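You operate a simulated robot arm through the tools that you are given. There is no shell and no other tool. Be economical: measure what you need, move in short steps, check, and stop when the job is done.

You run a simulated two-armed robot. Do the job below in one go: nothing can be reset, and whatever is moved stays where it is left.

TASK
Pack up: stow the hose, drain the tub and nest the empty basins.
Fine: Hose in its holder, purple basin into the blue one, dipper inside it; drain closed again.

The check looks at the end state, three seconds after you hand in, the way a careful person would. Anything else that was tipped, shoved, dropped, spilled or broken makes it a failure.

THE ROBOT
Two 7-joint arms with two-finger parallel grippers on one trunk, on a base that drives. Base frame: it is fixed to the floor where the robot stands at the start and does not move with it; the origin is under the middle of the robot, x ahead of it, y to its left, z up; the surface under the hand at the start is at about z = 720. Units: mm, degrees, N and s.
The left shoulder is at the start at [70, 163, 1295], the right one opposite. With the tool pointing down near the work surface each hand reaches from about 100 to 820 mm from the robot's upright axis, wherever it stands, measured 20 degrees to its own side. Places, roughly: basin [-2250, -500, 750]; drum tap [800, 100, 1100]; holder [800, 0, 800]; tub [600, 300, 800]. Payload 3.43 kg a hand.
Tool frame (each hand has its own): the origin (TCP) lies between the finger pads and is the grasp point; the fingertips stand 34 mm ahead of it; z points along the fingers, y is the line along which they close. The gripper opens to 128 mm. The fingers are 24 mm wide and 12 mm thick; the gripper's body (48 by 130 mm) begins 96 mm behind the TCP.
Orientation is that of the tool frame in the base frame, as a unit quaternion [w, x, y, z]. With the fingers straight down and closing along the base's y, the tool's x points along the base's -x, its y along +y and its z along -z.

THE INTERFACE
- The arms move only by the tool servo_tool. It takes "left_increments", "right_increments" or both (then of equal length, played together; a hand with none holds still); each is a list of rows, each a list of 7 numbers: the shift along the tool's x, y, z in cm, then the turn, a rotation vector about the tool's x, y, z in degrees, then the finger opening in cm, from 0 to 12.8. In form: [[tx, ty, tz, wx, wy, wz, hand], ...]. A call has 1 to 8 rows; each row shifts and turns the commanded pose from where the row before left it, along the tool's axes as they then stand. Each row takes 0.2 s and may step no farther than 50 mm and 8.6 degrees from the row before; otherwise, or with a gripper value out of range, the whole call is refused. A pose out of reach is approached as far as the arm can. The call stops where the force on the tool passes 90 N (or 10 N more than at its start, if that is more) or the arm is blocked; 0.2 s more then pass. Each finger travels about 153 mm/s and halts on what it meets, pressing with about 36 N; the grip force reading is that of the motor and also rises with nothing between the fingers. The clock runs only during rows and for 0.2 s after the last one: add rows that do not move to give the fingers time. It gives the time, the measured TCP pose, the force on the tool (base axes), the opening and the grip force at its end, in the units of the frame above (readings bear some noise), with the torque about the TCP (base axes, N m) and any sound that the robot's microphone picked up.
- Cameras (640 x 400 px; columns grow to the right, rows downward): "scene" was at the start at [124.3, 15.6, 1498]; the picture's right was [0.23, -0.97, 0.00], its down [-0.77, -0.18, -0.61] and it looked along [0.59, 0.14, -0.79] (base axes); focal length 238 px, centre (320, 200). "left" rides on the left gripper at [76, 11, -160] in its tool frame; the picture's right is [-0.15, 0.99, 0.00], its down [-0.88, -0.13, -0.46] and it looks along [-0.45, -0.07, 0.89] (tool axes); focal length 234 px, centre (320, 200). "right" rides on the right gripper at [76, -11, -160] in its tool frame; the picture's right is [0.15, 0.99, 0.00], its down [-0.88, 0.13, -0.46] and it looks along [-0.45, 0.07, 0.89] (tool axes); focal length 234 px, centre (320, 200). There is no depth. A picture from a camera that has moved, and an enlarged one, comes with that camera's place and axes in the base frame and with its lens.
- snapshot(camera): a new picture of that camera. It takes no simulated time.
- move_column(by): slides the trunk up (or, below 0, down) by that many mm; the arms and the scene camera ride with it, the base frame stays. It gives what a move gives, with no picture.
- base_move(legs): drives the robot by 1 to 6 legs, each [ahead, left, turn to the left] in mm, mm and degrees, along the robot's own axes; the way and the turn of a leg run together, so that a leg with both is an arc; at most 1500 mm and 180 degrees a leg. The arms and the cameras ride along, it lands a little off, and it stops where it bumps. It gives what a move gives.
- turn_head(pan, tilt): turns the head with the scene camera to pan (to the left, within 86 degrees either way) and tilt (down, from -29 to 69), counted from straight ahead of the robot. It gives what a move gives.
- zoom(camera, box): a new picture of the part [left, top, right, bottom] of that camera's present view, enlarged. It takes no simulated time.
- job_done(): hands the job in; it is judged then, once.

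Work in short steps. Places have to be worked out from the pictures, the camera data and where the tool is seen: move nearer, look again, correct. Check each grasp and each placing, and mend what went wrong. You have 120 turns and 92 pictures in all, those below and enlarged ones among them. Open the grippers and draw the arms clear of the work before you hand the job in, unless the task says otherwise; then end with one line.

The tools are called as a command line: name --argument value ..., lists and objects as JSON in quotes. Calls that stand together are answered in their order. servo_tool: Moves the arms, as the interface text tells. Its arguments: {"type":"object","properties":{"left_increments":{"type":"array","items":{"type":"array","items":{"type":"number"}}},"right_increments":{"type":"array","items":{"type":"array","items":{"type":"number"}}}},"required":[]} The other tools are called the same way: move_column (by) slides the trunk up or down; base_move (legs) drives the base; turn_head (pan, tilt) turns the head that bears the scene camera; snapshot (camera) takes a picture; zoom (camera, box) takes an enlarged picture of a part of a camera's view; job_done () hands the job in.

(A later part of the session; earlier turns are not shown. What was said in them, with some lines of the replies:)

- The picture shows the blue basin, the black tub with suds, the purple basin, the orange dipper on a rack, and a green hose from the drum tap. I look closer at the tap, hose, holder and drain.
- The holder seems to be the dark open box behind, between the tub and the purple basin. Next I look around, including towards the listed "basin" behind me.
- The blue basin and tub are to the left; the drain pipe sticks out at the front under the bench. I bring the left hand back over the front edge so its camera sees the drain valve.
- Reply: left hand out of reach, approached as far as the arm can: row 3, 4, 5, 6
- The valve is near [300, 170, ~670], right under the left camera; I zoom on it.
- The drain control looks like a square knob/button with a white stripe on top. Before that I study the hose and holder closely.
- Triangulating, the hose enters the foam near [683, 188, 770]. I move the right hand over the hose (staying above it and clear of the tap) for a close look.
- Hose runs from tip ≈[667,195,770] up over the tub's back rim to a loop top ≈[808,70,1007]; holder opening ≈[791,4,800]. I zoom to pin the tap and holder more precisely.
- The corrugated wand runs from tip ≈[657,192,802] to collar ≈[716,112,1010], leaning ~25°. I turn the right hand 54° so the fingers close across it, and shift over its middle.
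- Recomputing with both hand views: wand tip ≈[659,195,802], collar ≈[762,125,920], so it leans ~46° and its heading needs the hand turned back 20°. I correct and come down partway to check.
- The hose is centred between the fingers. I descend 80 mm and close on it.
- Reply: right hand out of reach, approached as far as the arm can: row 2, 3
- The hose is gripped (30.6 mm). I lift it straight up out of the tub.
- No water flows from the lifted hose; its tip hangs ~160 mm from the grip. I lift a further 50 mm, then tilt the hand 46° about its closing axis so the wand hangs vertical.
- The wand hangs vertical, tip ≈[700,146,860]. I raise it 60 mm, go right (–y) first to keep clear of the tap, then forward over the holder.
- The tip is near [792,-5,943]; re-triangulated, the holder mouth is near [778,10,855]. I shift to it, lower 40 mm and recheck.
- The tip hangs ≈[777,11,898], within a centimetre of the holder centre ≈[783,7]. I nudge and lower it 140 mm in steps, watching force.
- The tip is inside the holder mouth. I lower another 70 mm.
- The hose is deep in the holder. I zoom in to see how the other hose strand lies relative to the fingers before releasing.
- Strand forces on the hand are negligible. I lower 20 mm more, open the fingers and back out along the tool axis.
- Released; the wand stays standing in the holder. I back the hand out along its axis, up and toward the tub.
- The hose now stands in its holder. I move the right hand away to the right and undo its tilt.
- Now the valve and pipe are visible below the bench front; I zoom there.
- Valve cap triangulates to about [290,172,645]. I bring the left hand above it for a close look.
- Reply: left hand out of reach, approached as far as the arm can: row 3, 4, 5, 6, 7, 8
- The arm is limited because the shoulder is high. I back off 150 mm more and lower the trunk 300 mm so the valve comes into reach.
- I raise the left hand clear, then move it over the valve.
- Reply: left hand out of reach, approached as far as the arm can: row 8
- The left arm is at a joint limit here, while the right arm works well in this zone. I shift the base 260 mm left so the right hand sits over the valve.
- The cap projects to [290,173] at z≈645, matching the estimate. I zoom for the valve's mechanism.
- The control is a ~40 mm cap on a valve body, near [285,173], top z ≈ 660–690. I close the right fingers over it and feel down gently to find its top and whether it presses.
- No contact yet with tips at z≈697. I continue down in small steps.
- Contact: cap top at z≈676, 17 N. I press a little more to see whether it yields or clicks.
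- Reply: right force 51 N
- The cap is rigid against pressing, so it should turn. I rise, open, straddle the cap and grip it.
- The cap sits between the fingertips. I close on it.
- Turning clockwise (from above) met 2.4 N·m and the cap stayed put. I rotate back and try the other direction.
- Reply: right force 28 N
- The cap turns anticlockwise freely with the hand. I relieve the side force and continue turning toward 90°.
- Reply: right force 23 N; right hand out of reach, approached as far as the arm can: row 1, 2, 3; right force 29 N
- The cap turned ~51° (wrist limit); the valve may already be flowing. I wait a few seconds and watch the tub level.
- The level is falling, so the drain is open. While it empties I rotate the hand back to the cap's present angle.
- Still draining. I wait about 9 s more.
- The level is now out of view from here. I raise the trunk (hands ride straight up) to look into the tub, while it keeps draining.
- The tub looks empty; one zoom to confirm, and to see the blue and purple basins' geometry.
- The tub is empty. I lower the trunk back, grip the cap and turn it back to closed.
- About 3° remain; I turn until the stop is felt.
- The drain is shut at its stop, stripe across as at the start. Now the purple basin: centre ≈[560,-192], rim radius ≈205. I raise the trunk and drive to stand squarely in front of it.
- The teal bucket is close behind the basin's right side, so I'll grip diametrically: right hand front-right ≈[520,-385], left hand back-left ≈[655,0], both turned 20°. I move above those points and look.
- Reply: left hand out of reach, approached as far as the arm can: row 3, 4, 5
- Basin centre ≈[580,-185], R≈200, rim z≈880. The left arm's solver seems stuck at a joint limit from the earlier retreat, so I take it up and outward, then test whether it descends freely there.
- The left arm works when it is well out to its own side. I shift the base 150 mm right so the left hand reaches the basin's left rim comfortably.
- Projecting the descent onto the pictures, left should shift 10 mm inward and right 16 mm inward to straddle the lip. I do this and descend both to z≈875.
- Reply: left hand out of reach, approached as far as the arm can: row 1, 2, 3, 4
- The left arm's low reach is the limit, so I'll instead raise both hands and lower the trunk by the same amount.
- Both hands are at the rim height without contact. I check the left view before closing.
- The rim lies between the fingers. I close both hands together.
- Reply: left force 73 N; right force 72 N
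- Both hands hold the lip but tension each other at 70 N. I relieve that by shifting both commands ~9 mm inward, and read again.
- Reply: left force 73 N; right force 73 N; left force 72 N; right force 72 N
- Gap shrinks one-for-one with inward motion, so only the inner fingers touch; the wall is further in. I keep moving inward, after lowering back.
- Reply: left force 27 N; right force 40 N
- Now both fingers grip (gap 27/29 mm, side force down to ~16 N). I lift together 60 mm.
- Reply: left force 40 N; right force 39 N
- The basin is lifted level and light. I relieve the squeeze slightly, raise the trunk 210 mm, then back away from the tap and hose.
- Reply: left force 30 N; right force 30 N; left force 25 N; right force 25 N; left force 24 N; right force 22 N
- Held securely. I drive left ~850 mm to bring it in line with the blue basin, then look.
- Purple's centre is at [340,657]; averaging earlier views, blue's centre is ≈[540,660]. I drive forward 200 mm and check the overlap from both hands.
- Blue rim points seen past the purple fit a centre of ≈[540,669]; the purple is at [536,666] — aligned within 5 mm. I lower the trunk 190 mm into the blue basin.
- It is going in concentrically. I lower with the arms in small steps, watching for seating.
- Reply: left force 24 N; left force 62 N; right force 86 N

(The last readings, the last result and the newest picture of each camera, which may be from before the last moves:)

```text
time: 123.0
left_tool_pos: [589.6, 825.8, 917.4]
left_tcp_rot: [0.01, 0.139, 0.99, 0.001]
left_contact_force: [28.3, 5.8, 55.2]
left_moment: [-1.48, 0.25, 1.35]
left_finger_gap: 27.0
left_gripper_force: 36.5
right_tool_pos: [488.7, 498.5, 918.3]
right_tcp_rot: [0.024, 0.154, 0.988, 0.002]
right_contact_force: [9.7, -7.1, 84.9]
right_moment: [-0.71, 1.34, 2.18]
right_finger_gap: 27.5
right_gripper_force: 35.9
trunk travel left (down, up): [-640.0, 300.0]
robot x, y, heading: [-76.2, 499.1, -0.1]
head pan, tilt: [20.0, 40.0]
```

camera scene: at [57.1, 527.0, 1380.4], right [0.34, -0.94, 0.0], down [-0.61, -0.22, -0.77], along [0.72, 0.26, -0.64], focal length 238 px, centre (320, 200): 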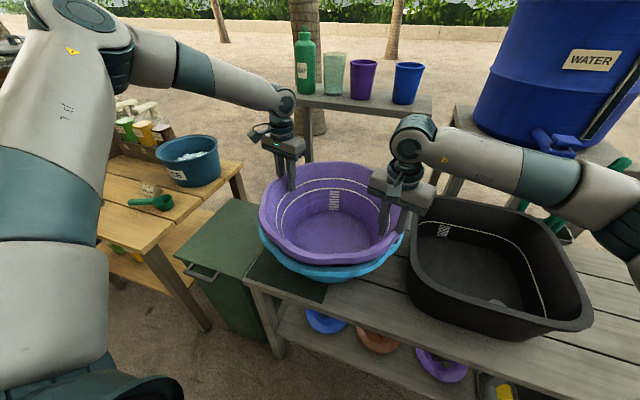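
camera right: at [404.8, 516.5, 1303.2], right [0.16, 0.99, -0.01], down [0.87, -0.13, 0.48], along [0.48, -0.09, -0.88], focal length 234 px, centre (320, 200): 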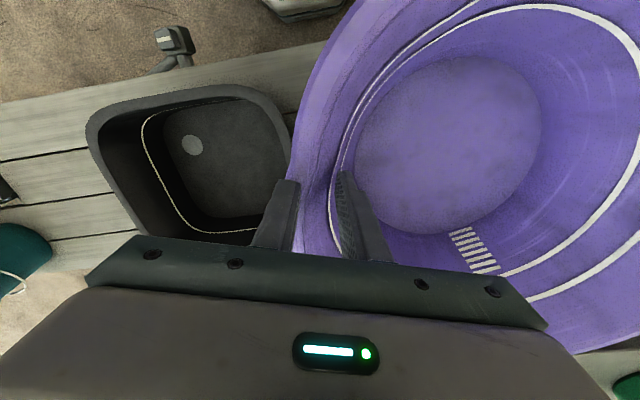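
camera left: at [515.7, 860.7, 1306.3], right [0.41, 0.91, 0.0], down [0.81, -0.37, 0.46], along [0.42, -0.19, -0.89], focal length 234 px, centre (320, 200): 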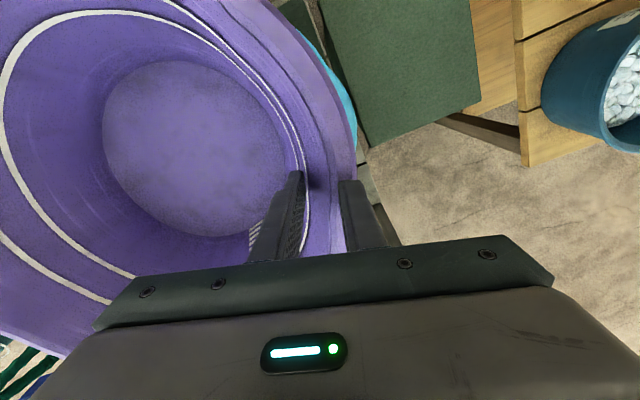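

The basin seated evenly at z≈918 on both sides. I relax the push, open a little, and rise.

servo_tool --left_increments '[[0, 0, -1.0, 0, 0, 0, 0], [0, 0, 0, 0, 0, 0, 2], [0, 0, 0, 0, 0, 0, 3.4], [0, 0, 0, 0, 0, 0, 4.4], [0, 0, -1.0, 0, 0, 0, 4.4], [0, 0, -2, 0, 0, 0, 5.5], [0, 0, -3, 0, 0, 0, 6.5], [0, 0, -3, 0, 0, 0, 6.5]]' --right_increments '[[0, 0, -1.0, 0, 0, 0, 0], [0, 0, 0, 0, 0, 0, 2], [0, 0, 0, 0, 0, 0, 3.4], [0, 0, 0, 0, 0, 0, 4.4], [0, 0, -1.0, 0, 0, 0, 4.4], [0, 0, -2, 0, 0, 0, 5.5], [0, 0, -3, 0, 0, 0, 6.5], [0, 0, -3, 0, 0, 0, 6.5]]'

move_column --by 180

zoom --camera "scene" --box '[200, 150, 480, 330]'

```text
time: 124.8
left_tool_pos: [586.4, 828.9, 1004.4]
left_tcp_rot: [-0.001, 0.139, 0.99, -0.001]
left_contact_force: [-0.9, -0.3, 0.2]
left_moment: [0.03, -0.03, 0.03]
left_finger_gap: 65.0
left_gripper_force: 0.0
right_tool_pos: [485.4, 501.8, 1003.2]
right_tcp_rot: [0.014, 0.152, 0.988, -0.007]
right_contact_force: [-0.4, 0.4, 0.3]
right_moment: [-0.02, 0.01, -0.03]
right_finger_gap: 65.2
right_gripper_force: 0.1
trunk travel left (down, up): [-640.0, 300.0]
robot x, y, heading: [-75.7, 498.5, -0.2]
head pan, tilt: [20.0, 40.0]
```

```text
time: 126.8
left_tool_pos: [589.8, 829.1, 1182.7]
left_tcp_rot: [-0.001, 0.139, 0.99, 0.0]
left_contact_force: [0.7, -0.5, -0.9]
left_moment: [-0.02, -0.02, -0.01]
left_finger_gap: 65.3
left_gripper_force: 0.1
right_tool_pos: [487.2, 502.4, 1182.5]
right_tcp_rot: [0.014, 0.152, 0.988, -0.006]
right_contact_force: [-0.7, 0.0, 0.3]
right_moment: [0.0, -0.06, 0.04]
right_finger_gap: 64.7
right_gripper_force: 0.1
trunk travel left (down, up): [-820.0, 120.0]
robot x, y, heading: [-72.4, 498.8, -0.2]
head pan, tilt: [20.0, 40.0]
```

```text
2.22 times, centred on (340, 240) of scene
camera zoom: at [57.3, 527.0, 1560.2], right [0.34, -0.94, 0.0], down [-0.61, -0.22, -0.77], along [0.72, 0.26, -0.64], focal length 528 px, centre (276, 111)
```

zoom: 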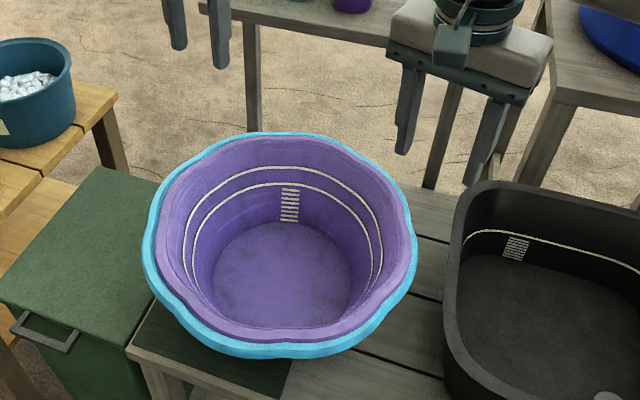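

Purple is nested neatly in blue. Now the dipper: cup ≈[451,-497,820], handle pointing toward me to x≈285. I drive over there.

base_move --legs '[[-100, 0, 0], [0, -830, 0.2]]'

turn_head --pan -15 --tilt 55

servo_tool --right_increments '[[0, 0, 0, 0, 0, -5.8, 8], [0, 0, 0, 0, 0, -5.8, 8], [0, 0, 0, 0, 0, -5.8, 8], [0.8, -4.2, 2, 0, 0, 0, 8], [0.8, -4.2, 2, 0, 0, 0, 8], [0.8, -4.2, 2, 0, 0, 0, 8], [0.8, -4.2, 2, 0, 0, 0, 8]]'

snapshot --camera "right"

snapshot --camera "scene"

```text
time: 132.0
left_tool_pos: [483.8, -23.2, 1182.6]
left_tcp_rot: [-0.002, 0.143, 0.99, 0.0]
left_contact_force: [-0.3, 0.4, 0.5]
left_moment: [-0.03, 0.02, -0.01]
left_finger_gap: 64.9
left_gripper_force: 0.0
right_tool_pos: [380.8, -350.4, 1181.7]
right_tcp_rot: [0.014, 0.157, 0.987, -0.006]
right_contact_force: [0.8, 0.6, 0.0]
right_moment: [-0.02, -0.01, -0.04]
right_finger_gap: 65.1
right_gripper_force: 0.1
trunk travel left (down, up): [-820.0, 120.0]
robot x, y, heading: [-187.0, -346.5, -0.8]
head pan, tilt: [20.0, 40.0]
```

```text
time: 133.0
left_tool_pos: [484.1, -23.4, 1182.6]
left_tcp_rot: [-0.001, 0.143, 0.99, 0.0]
left_contact_force: [-0.7, -0.4, 0.2]
left_moment: [0.0, 0.02, 0.0]
left_finger_gap: 65.3
left_gripper_force: 0.0
right_tool_pos: [380.1, -350.2, 1183.0]
right_tcp_rot: [0.014, 0.158, 0.987, -0.006]
right_contact_force: [0.2, 0.4, -0.8]
right_moment: [0.03, 0.0, -0.03]
right_finger_gap: 65.2
right_gripper_force: 0.0
trunk travel left (down, up): [-820.0, 120.0]
robot x, y, heading: [-181.3, -348.2, -0.8]
head pan, tilt: [-15.0, 55.0]
```

```text
time: 134.6
left_tool_pos: [483.8, -25.2, 1185.2]
left_tcp_rot: [0.0, 0.143, 0.99, 0.001]
left_contact_force: [-0.3, 0.3, 0.4]
left_moment: [0.01, 0.02, -0.02]
left_finger_gap: 65.3
left_gripper_force: 0.0
right_tool_pos: [348.5, -521.6, 1101.4]
right_tcp_rot: [0.014, 0.005, 1.0, -0.007]
right_contact_force: [-0.4, -0.2, 0.3]
right_moment: [0.03, 0.0, -0.04]
right_finger_gap: 79.9
right_gripper_force: 0.1
trunk travel left (down, up): [-820.0, 120.0]
robot x, y, heading: [-183.9, -346.4, -0.8]
head pan, tilt: [-15.0, 55.0]
```

```text
11 pictures are left
camera right: at [268.0, -530.4, 1258.8], right [-0.13, 0.99, -0.02], down [0.87, 0.13, 0.48], along [0.48, 0.05, -0.88], focal length 234 px, centre (320, 200)
```

right: 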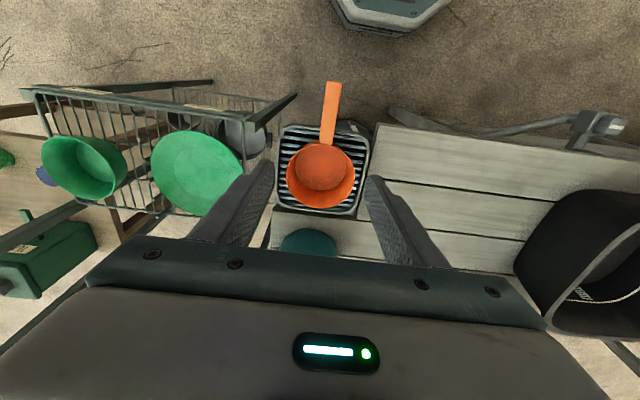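

```text
10 pictures are left
camera scene: at [-61.4, -372.1, 1539.7], right [-0.27, -0.96, 0.0], down [-0.79, 0.22, -0.57], along [0.55, -0.15, -0.82], focal length 238 px, centre (320, 200)
```

scene: 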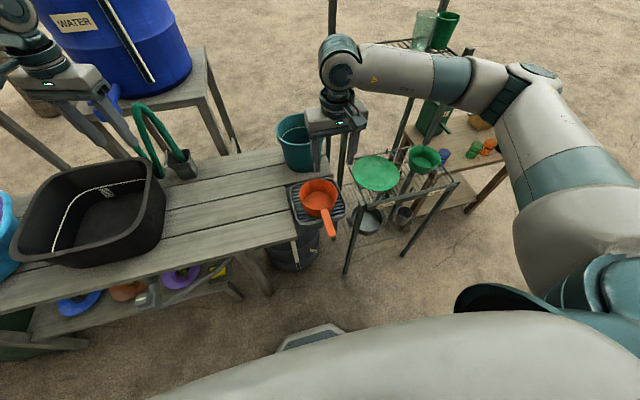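

The handle's middle is at ≈[329,-509,812], aligned with x. I lower the trunk 150 mm and bring the right hand down to ~60 mm above the handle.

move_column --by -150

servo_tool --right_increments '[[0.6, 0.25, 2, 0, 0, 0, 7], [0.6, 0.25, 2, 0, 0, 0, 7], [0.6, 0.25, 2, 0, 0, 0, 7], [0.6, 0.25, 2, 0, 0, 0, 7]]'

snapshot --camera "right"

```text
time: 136.4
left_tool_pos: [483.1, -24.7, 1033.6]
left_tcp_rot: [-0.001, 0.144, 0.99, 0.0]
left_contact_force: [-0.5, 0.2, 0.1]
left_moment: [-0.01, -0.02, -0.01]
left_finger_gap: 65.4
left_gripper_force: 0.0
right_tool_pos: [348.5, -519.6, 953.5]
right_tcp_rot: [0.013, 0.006, 1.0, -0.007]
right_contact_force: [0.3, -0.6, -0.4]
right_moment: [-0.02, 0.02, -0.03]
right_finger_gap: 80.0
right_gripper_force: 0.0
trunk travel left (down, up): [-670.0, 270.0]
robot x, y, heading: [-183.6, -346.2, -0.7]
head pan, tilt: [-15.0, 55.0]
```

```text
time: 137.4
left_tool_pos: [485.6, -24.7, 1033.7]
left_tcp_rot: [-0.001, 0.143, 0.99, 0.0]
left_contact_force: [-0.2, -0.5, 0.8]
left_moment: [-0.01, 0.02, 0.02]
left_finger_gap: 64.9
left_gripper_force: 0.0
right_tool_pos: [328.5, -509.1, 870.8]
right_tcp_rot: [0.012, 0.007, 1.0, -0.007]
right_contact_force: [0.5, 0.0, 0.5]
right_moment: [-0.02, -0.02, 0.01]
right_finger_gap: 70.1
right_gripper_force: 0.1
trunk travel left (down, up): [-670.0, 270.0]
robot x, y, heading: [-178.5, -341.4, -0.7]
head pan, tilt: [-15.0, 55.0]
```

```text
9 pictures are left
camera right: at [247.0, -518.4, 1027.6], right [-0.13, 0.99, -0.02], down [0.87, 0.13, 0.48], along [0.47, 0.05, -0.88], focal length 234 px, centre (320, 200)
```

right: 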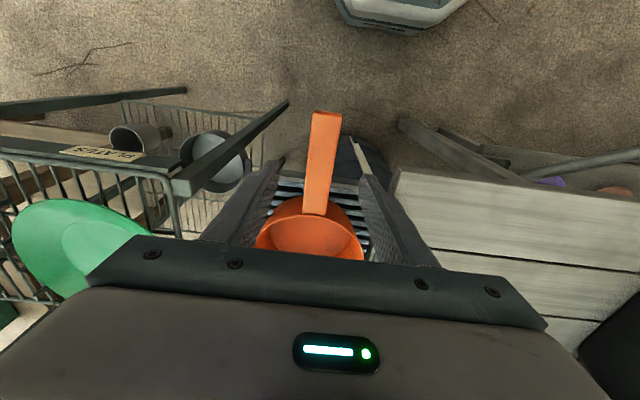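

Handle is centred. I descend 62 mm and close.

servo_tool --right_increments '[[0.05, 0, 2.1, 0, 0, 0, 7], [0.05, 0, 2.1, 0, 0, 0, 7], [0.05, 0, 1.9, 0, 0, 0, 7], [0, 0, 0, 0, 0, 0, 5], [0, 0, 0, 0, 0, 0, 3], [0, 0, 0, 0, 0, 0, 1], [0, 0, 0, 0, 0, 0, 0], [0, 0, 0, 0, 0, 0, 0]]'

```text
time: 139.2
left_tool_pos: [484.6, -24.5, 1033.1]
left_tcp_rot: [-0.001, 0.144, 0.99, 0.0]
left_contact_force: [0.0, 0.4, 0.2]
left_moment: [-0.01, -0.02, -0.03]
left_finger_gap: 64.8
left_gripper_force: 0.1
right_tool_pos: [328.1, -510.8, 809.1]
right_tcp_rot: [0.013, 0.006, 1.0, -0.007]
right_contact_force: [-0.5, -0.1, -0.4]
right_moment: [0.06, 0.03, 0.09]
right_finger_gap: 27.6
right_gripper_force: 36.1
trunk travel left (down, up): [-670.0, 270.0]
robot x, y, heading: [-182.2, -350.7, -0.6]
head pan, tilt: [-15.0, 55.0]
```

Gripped at 27.6 mm. I lift gently by arm, then check.

servo_tool --right_increments '[[0, 0, -1, 0, 0, 0, 0], [0, 0, -2, 0, 0, 0, 0], [0, 0, -3, 0, 0, 0, 0], [0, 0, -3, 0, 0, 0, 0], [0, 0, -3, 0, 0, 0, 0]]'

snapshot --camera "right"

```text
time: 140.4
left_tool_pos: [484.0, -23.2, 1034.9]
left_tcp_rot: [-0.001, 0.144, 0.99, 0.0]
left_contact_force: [0.6, -0.3, 0.6]
left_moment: [-0.01, 0.01, 0.0]
left_finger_gap: 65.2
left_gripper_force: 0.1
right_tool_pos: [326.6, -509.6, 930.3]
right_tcp_rot: [0.013, 0.006, 1.0, -0.009]
right_contact_force: [0.6, 0.8, -1.3]
right_moment: [-0.02, 0.17, 0.01]
right_finger_gap: 27.3
right_gripper_force: 35.3
trunk travel left (down, up): [-670.0, 270.0]
robot x, y, heading: [-179.2, -348.8, -0.7]
head pan, tilt: [-15.0, 55.0]
```

```text
8 pictures are left
camera right: at [245.6, -517.0, 1087.2], right [-0.13, 0.99, -0.02], down [0.87, 0.13, 0.48], along [0.47, 0.05, -0.88], focal length 234 px, centre (320, 200)
```

right: 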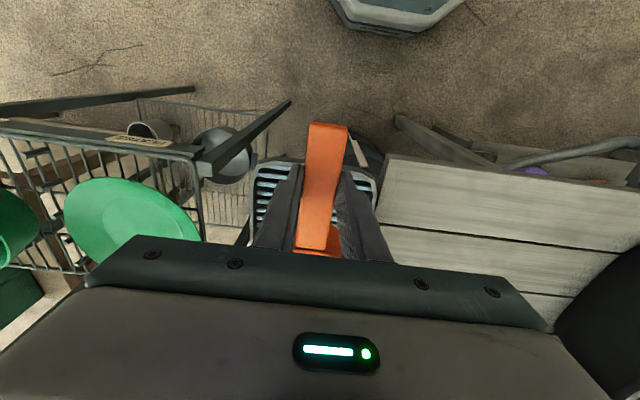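

The dipper is held. I raise the trunk 200 mm and drive left ~1000 mm towards the nested basins.

move_column --by 200

base_move --legs '[[0, 1010, 0.8]]'

servo_tool --right_increments '[[-1.5, 3, 0, 0, 0, 0, 0], [-1.5, 3, 0, 0, 0, 0, 0], [-1.5, 3, 0, 0, 0, 0, 0], [-1.5, 3, 0, 0, 0, 0, 0], [-1.5, 3, 0, 0, 0, 0, 0]]'

```text
time: 142.6
left_tool_pos: [485.6, -23.9, 1232.9]
left_tcp_rot: [-0.001, 0.144, 0.99, 0.0]
left_contact_force: [-0.4, 0.6, 0.6]
left_moment: [0.06, 0.01, 0.0]
left_finger_gap: 64.7
left_gripper_force: 0.0
right_tool_pos: [327.2, -508.9, 1129.6]
right_tcp_rot: [0.013, 0.006, 1.0, -0.008]
right_contact_force: [0.3, -0.3, -1.7]
right_moment: [-0.01, 0.13, 0.0]
right_finger_gap: 27.4
right_gripper_force: 36.6
trunk travel left (down, up): [-870.0, 70.0]
robot x, y, heading: [-179.3, -344.5, -0.7]
head pan, tilt: [-15.0, 55.0]
```

```text
time: 147.7
left_tool_pos: [487.6, 971.0, 1234.7]
left_tcp_rot: [-0.001, 0.137, 0.991, 0.0]
left_contact_force: [-0.1, -0.5, -0.1]
left_moment: [-0.03, 0.02, 0.0]
left_finger_gap: 64.7
left_gripper_force: 0.2
right_tool_pos: [336.2, 482.1, 1129.7]
right_tcp_rot: [0.012, 0.001, 1.0, -0.007]
right_contact_force: [0.0, -0.8, -1.6]
right_moment: [0.04, 0.14, -0.02]
right_finger_gap: 27.3
right_gripper_force: 35.9
trunk travel left (down, up): [-870.0, 70.0]
robot x, y, heading: [-176.7, 638.2, -0.1]
head pan, tilt: [-15.0, 55.0]
```

```text
time: 148.9
left_tool_pos: [489.3, 971.6, 1232.9]
left_tcp_rot: [-0.001, 0.138, 0.99, -0.001]
left_contact_force: [0.9, 0.5, 0.7]
left_moment: [-0.01, -0.02, 0.02]
left_finger_gap: 65.1
left_gripper_force: 0.0
right_tool_pos: [413.4, 636.3, 1128.5]
right_tcp_rot: [0.012, 0.0, 1.0, -0.009]
right_contact_force: [0.6, -0.1, 0.0]
right_moment: [-0.03, 0.2, 0.03]
right_finger_gap: 27.4
right_gripper_force: 36.3
trunk travel left (down, up): [-870.0, 70.0]
robot x, y, heading: [-176.3, 639.8, 0.0]
head pan, tilt: [-15.0, 55.0]
```

I nudge 20 mm left and check the cup over the basin with the head camera.

servo_tool --right_increments '[[0, 2, 0, 0, 0, 0, 0]]'

turn_head --pan 0 --tilt 50

snapshot --camera "scene"

```text
time: 149.3
left_tool_pos: [487.3, 971.8, 1233.6]
left_tcp_rot: [-0.001, 0.137, 0.991, 0.0]
left_contact_force: [0.3, 0.8, 0.3]
left_moment: [-0.04, 0.02, 0.03]
left_finger_gap: 65.0
left_gripper_force: 0.1
right_tool_pos: [412.0, 655.3, 1128.7]
right_tcp_rot: [0.012, 0.0, 1.0, -0.008]
right_contact_force: [0.4, 0.0, -1.1]
right_moment: [-0.04, 0.18, 0.0]
right_finger_gap: 26.9
right_gripper_force: 35.9
trunk travel left (down, up): [-870.0, 70.0]
robot x, y, heading: [-175.3, 644.6, -0.1]
head pan, tilt: [-15.0, 55.0]
```

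```text
time: 150.1
left_tool_pos: [488.9, 971.2, 1233.7]
left_tcp_rot: [-0.002, 0.137, 0.991, 0.0]
left_contact_force: [-0.1, -0.2, 0.3]
left_moment: [-0.02, 0.03, -0.04]
left_finger_gap: 65.0
left_gripper_force: 0.0
right_tool_pos: [412.0, 654.8, 1127.9]
right_tcp_rot: [0.013, 0.0, 1.0, -0.009]
right_contact_force: [0.2, -0.1, -1.9]
right_moment: [0.0, 0.16, 0.0]
right_finger_gap: 27.5
right_gripper_force: 35.9
trunk travel left (down, up): [-870.0, 70.0]
robot x, y, heading: [-175.1, 639.8, -0.3]
head pan, tilt: [0.0, 50.0]
```

```text
7 pictures are left
camera scene: at [-45.0, 638.5, 1596.1], right [0.0, -1.0, 0.0], down [-0.77, 0.0, -0.64], along [0.64, 0.0, -0.77], focal length 238 px, centre (320, 200)
```

scene: 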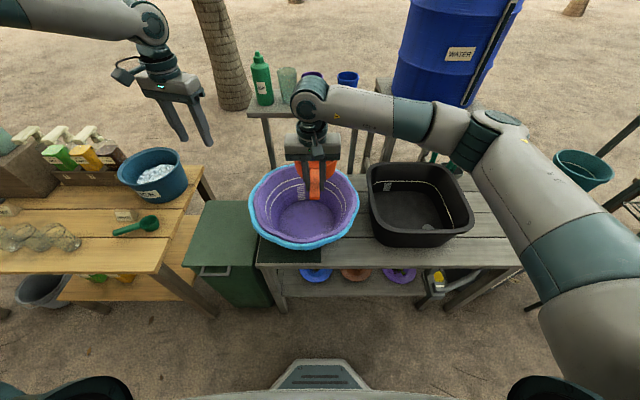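

Aligned. The cup should go a bit deeper so the handle clears the wall: I shift 53 mm forward and lower the trunk 170 mm.

servo_tool --right_increments '[[-2.6, 0.5, 0, 0, 0, 0, 0], [-2.6, 0.5, 0, 0, 0, 0, 0]]'

move_column --by -170

servo_tool --right_increments '[[0, 0, 1.5, 0, 0, 0, 0], [0, 0, 1.5, 0, 0, 0, 0], [0, 0, 1.5, 0, 0, 0, 0]]'

snapshot --camera "right"

```text
time: 150.7
left_tool_pos: [489.0, 972.5, 1233.2]
left_tcp_rot: [-0.001, 0.137, 0.991, -0.001]
left_contact_force: [-0.7, 0.0, -0.7]
left_moment: [-0.01, 0.04, 0.0]
left_finger_gap: 65.0
left_gripper_force: 0.0
right_tool_pos: [466.4, 663.9, 1130.6]
right_tcp_rot: [0.012, 0.0, 1.0, -0.008]
right_contact_force: [-0.4, -0.1, -1.9]
right_moment: [0.0, 0.15, -0.02]
right_finger_gap: 27.1
right_gripper_force: 35.8
trunk travel left (down, up): [-870.0, 70.0]
robot x, y, heading: [-174.3, 641.5, -0.2]
head pan, tilt: [0.0, 50.0]
```

```text
time: 152.6
left_tool_pos: [489.1, 971.5, 1063.5]
left_tcp_rot: [0.0, 0.137, 0.991, 0.0]
left_contact_force: [-0.3, -0.9, 0.0]
left_moment: [0.01, 0.02, 0.02]
left_finger_gap: 64.9
left_gripper_force: 0.1
right_tool_pos: [465.9, 663.8, 959.8]
right_tcp_rot: [0.013, 0.001, 1.0, -0.008]
right_contact_force: [0.2, -0.6, -1.7]
right_moment: [-0.02, 0.13, 0.03]
right_finger_gap: 27.3
right_gripper_force: 36.3
trunk travel left (down, up): [-700.0, 240.0]
robot x, y, heading: [-174.3, 640.5, 0.1]
head pan, tilt: [0.0, 50.0]
```

```text
time: 153.4
left_tool_pos: [488.0, 971.7, 1063.1]
left_tcp_rot: [-0.002, 0.137, 0.991, -0.001]
left_contact_force: [0.1, -0.5, 0.3]
left_moment: [-0.01, 0.01, 0.01]
left_finger_gap: 64.9
left_gripper_force: 0.0
right_tool_pos: [467.7, 663.2, 915.4]
right_tcp_rot: [0.013, 0.001, 1.0, -0.008]
right_contact_force: [0.1, 0.0, -1.1]
right_moment: [0.01, 0.16, -0.03]
right_finger_gap: 27.2
right_gripper_force: 35.7
trunk travel left (down, up): [-700.0, 240.0]
robot x, y, heading: [-172.5, 640.4, 0.3]
head pan, tilt: [0.0, 50.0]
```

```text
6 pictures are left
camera right: at [386.3, 653.6, 1071.7], right [-0.15, 0.99, -0.02], down [0.87, 0.14, 0.48], along [0.47, 0.05, -0.88], focal length 234 px, centre (320, 200)
```

right: 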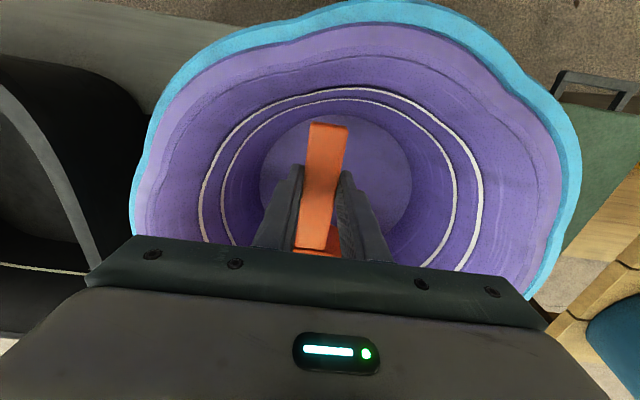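

Handle is well inside the walls. I lower in 10 mm steps until the cup touches the bottom.

servo_tool --right_increments '[[0, 0, 1, 0, 0, 0, 0], [0, 0, 1, 0, 0, 0, 0]]'

servo_tool --right_increments '[[0, 0, 0.7, 0, 0, 0, 0], [0, 0, 0.7, 0, 0, 0, 0]]'

servo_tool --right_increments '[[0, 0, 0.6, 0, 0, 0, 0], [0, 0, 0.5, 0, 0, 0, 0]]'

```text
time: 154.0
left_tool_pos: [488.1, 969.5, 1062.8]
left_tcp_rot: [-0.001, 0.138, 0.99, 0.0]
left_contact_force: [-0.4, 0.8, -0.5]
left_moment: [-0.03, -0.05, -0.01]
left_finger_gap: 65.1
left_gripper_force: 0.1
right_tool_pos: [468.8, 661.8, 894.3]
right_tcp_rot: [0.014, 0.0, 1.0, -0.008]
right_contact_force: [0.1, 0.1, -0.9]
right_moment: [0.01, 0.16, 0.0]
right_finger_gap: 27.4
right_gripper_force: 36.2
trunk travel left (down, up): [-700.0, 240.0]
robot x, y, heading: [-175.5, 642.9, 0.0]
head pan, tilt: [0.0, 50.0]
```

```text
time: 154.6
left_tool_pos: [489.2, 971.6, 1063.8]
left_tcp_rot: [-0.001, 0.138, 0.99, 0.0]
left_contact_force: [0.2, 0.1, 0.0]
left_moment: [0.0, 0.02, -0.02]
left_finger_gap: 64.9
left_gripper_force: 0.1
right_tool_pos: [467.1, 661.1, 881.8]
right_tcp_rot: [0.013, 0.001, 1.0, -0.008]
right_contact_force: [-0.5, -0.4, -1.4]
right_moment: [-0.02, 0.16, -0.03]
right_finger_gap: 27.1
right_gripper_force: 36.0
trunk travel left (down, up): [-700.0, 240.0]
robot x, y, heading: [-172.8, 639.2, -0.2]
head pan, tilt: [0.0, 50.0]
```

```text
time: 155.2
left_tool_pos: [487.3, 970.9, 1063.4]
left_tcp_rot: [-0.001, 0.138, 0.99, 0.0]
left_contact_force: [-0.1, -0.4, 0.9]
left_moment: [0.0, -0.01, 0.02]
left_finger_gap: 64.9
left_gripper_force: 0.0
right_tool_pos: [468.5, 660.7, 868.6]
right_tcp_rot: [0.013, 0.0, 1.0, -0.009]
right_contact_force: [0.5, 0.3, -1.7]
right_moment: [0.0, 0.17, 0.01]
right_finger_gap: 27.5
right_gripper_force: 36.1
trunk travel left (down, up): [-700.0, 240.0]
robot x, y, heading: [-174.8, 639.3, -0.3]
head pan, tilt: [0.0, 50.0]
```

No contact yet; I continue down.

servo_tool --right_increments '[[0, 0, 0.6, 0, 0, 0, 0], [0, 0, 0.5, 0, 0, 0, 0]]'

servo_tool --right_increments '[[0, 0, 0.5, 0, 0, 0, 0], [0, 0, 0.4, 0, 0, 0, 0]]'

servo_tool --right_increments '[[0, 0, 0.4, 0, 0, 0, 0], [0, 0, 0.4, 0, 0, 0, 0]]'

```text
time: 155.8
left_tool_pos: [489.0, 971.4, 1063.5]
left_tcp_rot: [-0.001, 0.138, 0.99, 0.0]
left_contact_force: [-0.1, 0.4, -0.2]
left_moment: [-0.01, -0.03, -0.01]
left_finger_gap: 64.9
left_gripper_force: 0.0
right_tool_pos: [468.3, 662.3, 858.3]
right_tcp_rot: [0.013, 0.0, 1.0, -0.008]
right_contact_force: [-1.0, 0.0, -1.4]
right_moment: [-0.01, 0.13, -0.03]
right_finger_gap: 27.5
right_gripper_force: 36.2
trunk travel left (down, up): [-700.0, 240.0]
robot x, y, heading: [-170.6, 638.8, -0.0]
head pan, tilt: [0.0, 50.0]
```

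```text
time: 156.4
left_tool_pos: [488.2, 971.5, 1064.2]
left_tcp_rot: [-0.001, 0.137, 0.991, -0.001]
left_contact_force: [0.2, 0.4, -0.1]
left_moment: [0.02, -0.02, 0.0]
left_finger_gap: 65.0
left_gripper_force: 0.1
right_tool_pos: [468.6, 660.8, 850.1]
right_tcp_rot: [0.013, 0.001, 1.0, -0.009]
right_contact_force: [-0.5, -0.1, -1.7]
right_moment: [0.04, 0.12, -0.01]
right_finger_gap: 27.5
right_gripper_force: 35.5
trunk travel left (down, up): [-700.0, 240.0]
robot x, y, heading: [-174.2, 641.8, -0.2]
head pan, tilt: [0.0, 50.0]
```

```text
time: 157.0
left_tool_pos: [487.6, 971.0, 1061.6]
left_tcp_rot: [-0.001, 0.138, 0.99, 0.001]
left_contact_force: [-1.3, -0.5, 0.4]
left_moment: [-0.02, -0.01, 0.03]
left_finger_gap: 65.0
left_gripper_force: 0.0
right_tool_pos: [468.8, 662.6, 842.3]
right_tcp_rot: [0.014, 0.0, 1.0, -0.008]
right_contact_force: [-0.9, -1.0, -1.1]
right_moment: [-0.02, 0.14, -0.01]
right_finger_gap: 27.5
right_gripper_force: 35.5
trunk travel left (down, up): [-700.0, 240.0]
robot x, y, heading: [-175.8, 640.3, -0.2]
head pan, tilt: [0.0, 50.0]
```

Still free; a few more small steps.

servo_tool --right_increments '[[0, 0, 0.4, 0, 0, 0, 0], [0, 0, 0.4, 0, 0, 0, 0]]'

servo_tool --right_increments '[[0, 0, 0.4, 0, 0, 0, 0], [0, 0, 0.4, 0, 0, 0, 0]]'

zoom --camera "scene" --box '[220, 80, 400, 260]'

```text
time: 157.6
left_tool_pos: [487.9, 972.0, 1063.8]
left_tcp_rot: [-0.001, 0.137, 0.991, 0.0]
left_contact_force: [-0.3, 0.1, 1.2]
left_moment: [0.02, -0.01, 0.01]
left_finger_gap: 64.9
left_gripper_force: 0.1
right_tool_pos: [468.7, 660.8, 834.3]
right_tcp_rot: [0.013, 0.0, 1.0, -0.009]
right_contact_force: [-1.7, 1.1, 0.4]
right_moment: [0.0, 0.04, 0.12]
right_finger_gap: 27.4
right_gripper_force: 36.2
trunk travel left (down, up): [-700.0, 240.0]
robot x, y, heading: [-172.0, 642.1, -0.0]
head pan, tilt: [0.0, 50.0]
```

```text
time: 158.2
left_tool_pos: [487.6, 970.9, 1063.1]
left_tcp_rot: [0.0, 0.138, 0.99, 0.0]
left_contact_force: [0.4, -1.2, 0.2]
left_moment: [0.0, -0.01, 0.0]
left_finger_gap: 64.8
left_gripper_force: 0.1
right_tool_pos: [469.4, 661.9, 826.3]
right_tcp_rot: [0.013, 0.0, 1.0, -0.007]
right_contact_force: [-0.9, 1.1, -0.7]
right_moment: [0.04, 0.04, 0.17]
right_finger_gap: 27.3
right_gripper_force: 36.1
trunk travel left (down, up): [-700.0, 240.0]
robot x, y, heading: [-174.6, 637.9, -0.3]
head pan, tilt: [0.0, 50.0]
```

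```text
2.22 times, centred on (310, 170) of scene
camera zoom: at [-45.5, 638.1, 1426.2], right [0.0, -1.0, 0.0], down [-0.77, 0.0, -0.64], along [0.64, 0.0, -0.77], focal length 528 px, centre (342, 267)
```

zoom: 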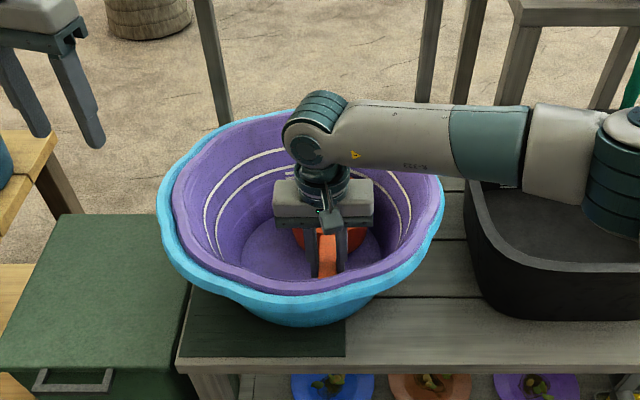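

The reading changed slightly (cup touching the wall/bottom). One more 8 mm, then I release.

servo_tool --right_increments '[[0.2, 0, 0.4, 0, 0, 0, 0], [0.2, 0, 0.4, 0, 0, 0, 0]]'

servo_tool --right_increments '[[0, 0, 0, 0, 0, 0, 2.6], [0, 0, 0, 0, 0, 0, 3.2], [0, 0, 0, 0, 0, 0, 4.5], [0, 0, 0, 0, 0, 0, 5.5], [0, 0, -3, 0, 0, 0, 5.5], [0, 0, -4, 0, 0, 0, 5.5], [0, 0, -4, 0, 0, 0, 5.5], [0, 0, -4, 0, 0, 0, 5.5]]'

move_column --by 180

base_move --legs '[[-250, 0, 0]]'

snapshot --camera "scene"

```text
time: 158.8
left_tool_pos: [487.6, 971.5, 1064.4]
left_tcp_rot: [-0.001, 0.138, 0.99, 0.0]
left_contact_force: [0.1, -0.1, -0.2]
left_moment: [-0.02, 0.02, 0.02]
left_finger_gap: 65.0
left_gripper_force: 0.0
right_tool_pos: [466.1, 662.4, 822.1]
right_tcp_rot: [0.016, 0.0, 1.0, -0.008]
right_contact_force: [6.8, 2.4, 14.9]
right_moment: [0.13, -0.02, 0.21]
right_finger_gap: 27.4
right_gripper_force: 36.0
trunk travel left (down, up): [-700.0, 240.0]
robot x, y, heading: [-174.2, 642.0, 0.0]
head pan, tilt: [0.0, 50.0]
```

```text
time: 160.6
left_tool_pos: [487.6, 970.8, 1064.2]
left_tcp_rot: [-0.001, 0.137, 0.991, 0.001]
left_contact_force: [-0.3, 0.7, -0.4]
left_moment: [-0.01, -0.03, -0.01]
left_finger_gap: 64.9
left_gripper_force: 0.1
right_tool_pos: [461.0, 662.9, 968.7]
right_tcp_rot: [0.013, 0.0, 1.0, -0.008]
right_contact_force: [0.1, -0.6, 0.0]
right_moment: [-0.01, -0.02, 0.0]
right_finger_gap: 55.0
right_gripper_force: 0.1
trunk travel left (down, up): [-700.0, 240.0]
robot x, y, heading: [-176.7, 642.1, -0.1]
head pan, tilt: [0.0, 50.0]
```

```text
time: 162.6
left_tool_pos: [487.5, 970.7, 1242.9]
left_tcp_rot: [0.0, 0.137, 0.991, 0.0]
left_contact_force: [0.8, 0.2, 0.3]
left_moment: [0.0, -0.01, 0.0]
left_finger_gap: 65.2
left_gripper_force: 0.0
right_tool_pos: [460.0, 664.2, 1146.7]
right_tcp_rot: [0.014, 0.001, 1.0, -0.008]
right_contact_force: [-0.3, -0.2, 0.3]
right_moment: [0.04, 0.01, -0.03]
right_finger_gap: 55.2
right_gripper_force: 0.0
trunk travel left (down, up): [-880.0, 60.0]
robot x, y, heading: [-171.3, 640.0, -0.5]
head pan, tilt: [0.0, 50.0]
```

```text
time: 164.4
left_tool_pos: [243.7, 971.5, 1242.5]
left_tcp_rot: [-0.002, 0.139, 0.99, 0.0]
left_contact_force: [0.0, 0.7, 0.4]
left_moment: [-0.01, -0.01, -0.03]
left_finger_gap: 65.4
left_gripper_force: 0.1
right_tool_pos: [215.3, 663.3, 1145.7]
right_tcp_rot: [0.012, 0.0, 1.0, -0.009]
right_contact_force: [0.1, 0.6, 0.5]
right_moment: [0.03, 0.06, 0.05]
right_finger_gap: 55.1
right_gripper_force: 0.0
trunk travel left (down, up): [-880.0, 60.0]
robot x, y, heading: [-419.6, 643.7, 0.0]
head pan, tilt: [0.0, 50.0]
```

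```text
4 pictures are left
camera scene: at [-289.2, 638.5, 1605.8], right [0.0, -1.0, 0.0], down [-0.77, 0.0, -0.64], along [0.64, 0.0, -0.77], focal length 238 px, centre (320, 200)
```

scene: 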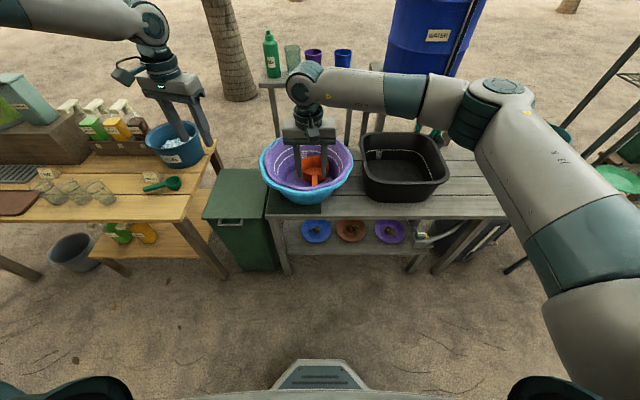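

The dipper lies in the nested basins. A final check on hose, tub and valve from here.

turn_head --pan -40 --tilt 40

base_move --legs '[[0, -450, 0]]'

turn_head --pan 0 --tilt 40

zoom --camera "scene" --box '[160, 80, 480, 280]'

```text
time: 165.5
left_tool_pos: [241.4, 971.1, 1244.0]
left_tcp_rot: [-0.002, 0.138, 0.99, 0.0]
left_contact_force: [0.7, -0.5, 0.3]
left_moment: [-0.01, -0.01, 0.02]
left_finger_gap: 65.2
left_gripper_force: 0.1
right_tool_pos: [214.3, 662.4, 1146.5]
right_tcp_rot: [0.013, 0.001, 1.0, -0.008]
right_contact_force: [-0.3, -0.8, 0.0]
right_moment: [0.02, -0.05, 0.0]
right_finger_gap: 55.1
right_gripper_force: 0.1
trunk travel left (down, up): [-880.0, 60.0]
robot x, y, heading: [-420.0, 641.2, -0.0]
head pan, tilt: [-40.0, 40.0]
```

```text
time: 168.2
left_tool_pos: [240.3, 525.8, 1243.1]
left_tcp_rot: [-0.001, 0.137, 0.991, -0.001]
left_contact_force: [0.2, 0.1, 0.3]
left_moment: [-0.01, 0.02, 0.01]
left_finger_gap: 64.9
left_gripper_force: 0.0
right_tool_pos: [213.0, 215.5, 1146.8]
right_tcp_rot: [0.013, 0.001, 1.0, -0.009]
right_contact_force: [0.6, -0.1, 0.1]
right_moment: [-0.01, -0.04, -0.03]
right_finger_gap: 55.4
right_gripper_force: 0.1
trunk travel left (down, up): [-880.0, 60.0]
robot x, y, heading: [-421.9, 193.4, -0.1]
head pan, tilt: [-40.0, 40.0]
```

```text
time: 169.2
left_tool_pos: [240.8, 524.5, 1244.5]
left_tcp_rot: [0.0, 0.138, 0.99, 0.0]
left_contact_force: [-0.1, -1.4, -0.8]
left_moment: [-0.02, 0.02, 0.0]
left_finger_gap: 65.1
left_gripper_force: 0.1
right_tool_pos: [212.5, 216.2, 1147.1]
right_tcp_rot: [0.013, 0.001, 1.0, -0.008]
right_contact_force: [0.5, -0.2, -0.7]
right_moment: [0.01, 0.04, -0.01]
right_finger_gap: 54.9
right_gripper_force: 0.0
trunk travel left (down, up): [-880.0, 60.0]
robot x, y, heading: [-424.0, 191.8, 0.1]
head pan, tilt: [0.0, 40.0]
```

```text
2.00 times, centred on (320, 180) of scene
camera zoom: at [-285.1, 191.6, 1620.3], right [0.0, -1.0, 0.0], down [-0.64, 0.0, -0.77], along [0.77, 0.0, -0.64], focal length 475 px, centre (320, 240)
```

zoom: 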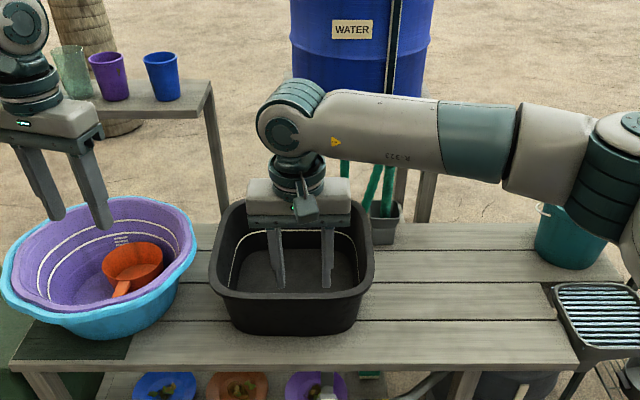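

The hose is in its holder, the tub is empty with its drain closed, and the purple basin is in the blue one with the dipper inside. The arms are clear, so I hand in.

job_done

```text
The job is handed in.
```

The hose is in its holder, the tub is drained and its drain closed again, and the purple basin sits in the blue one with the dipper inside.
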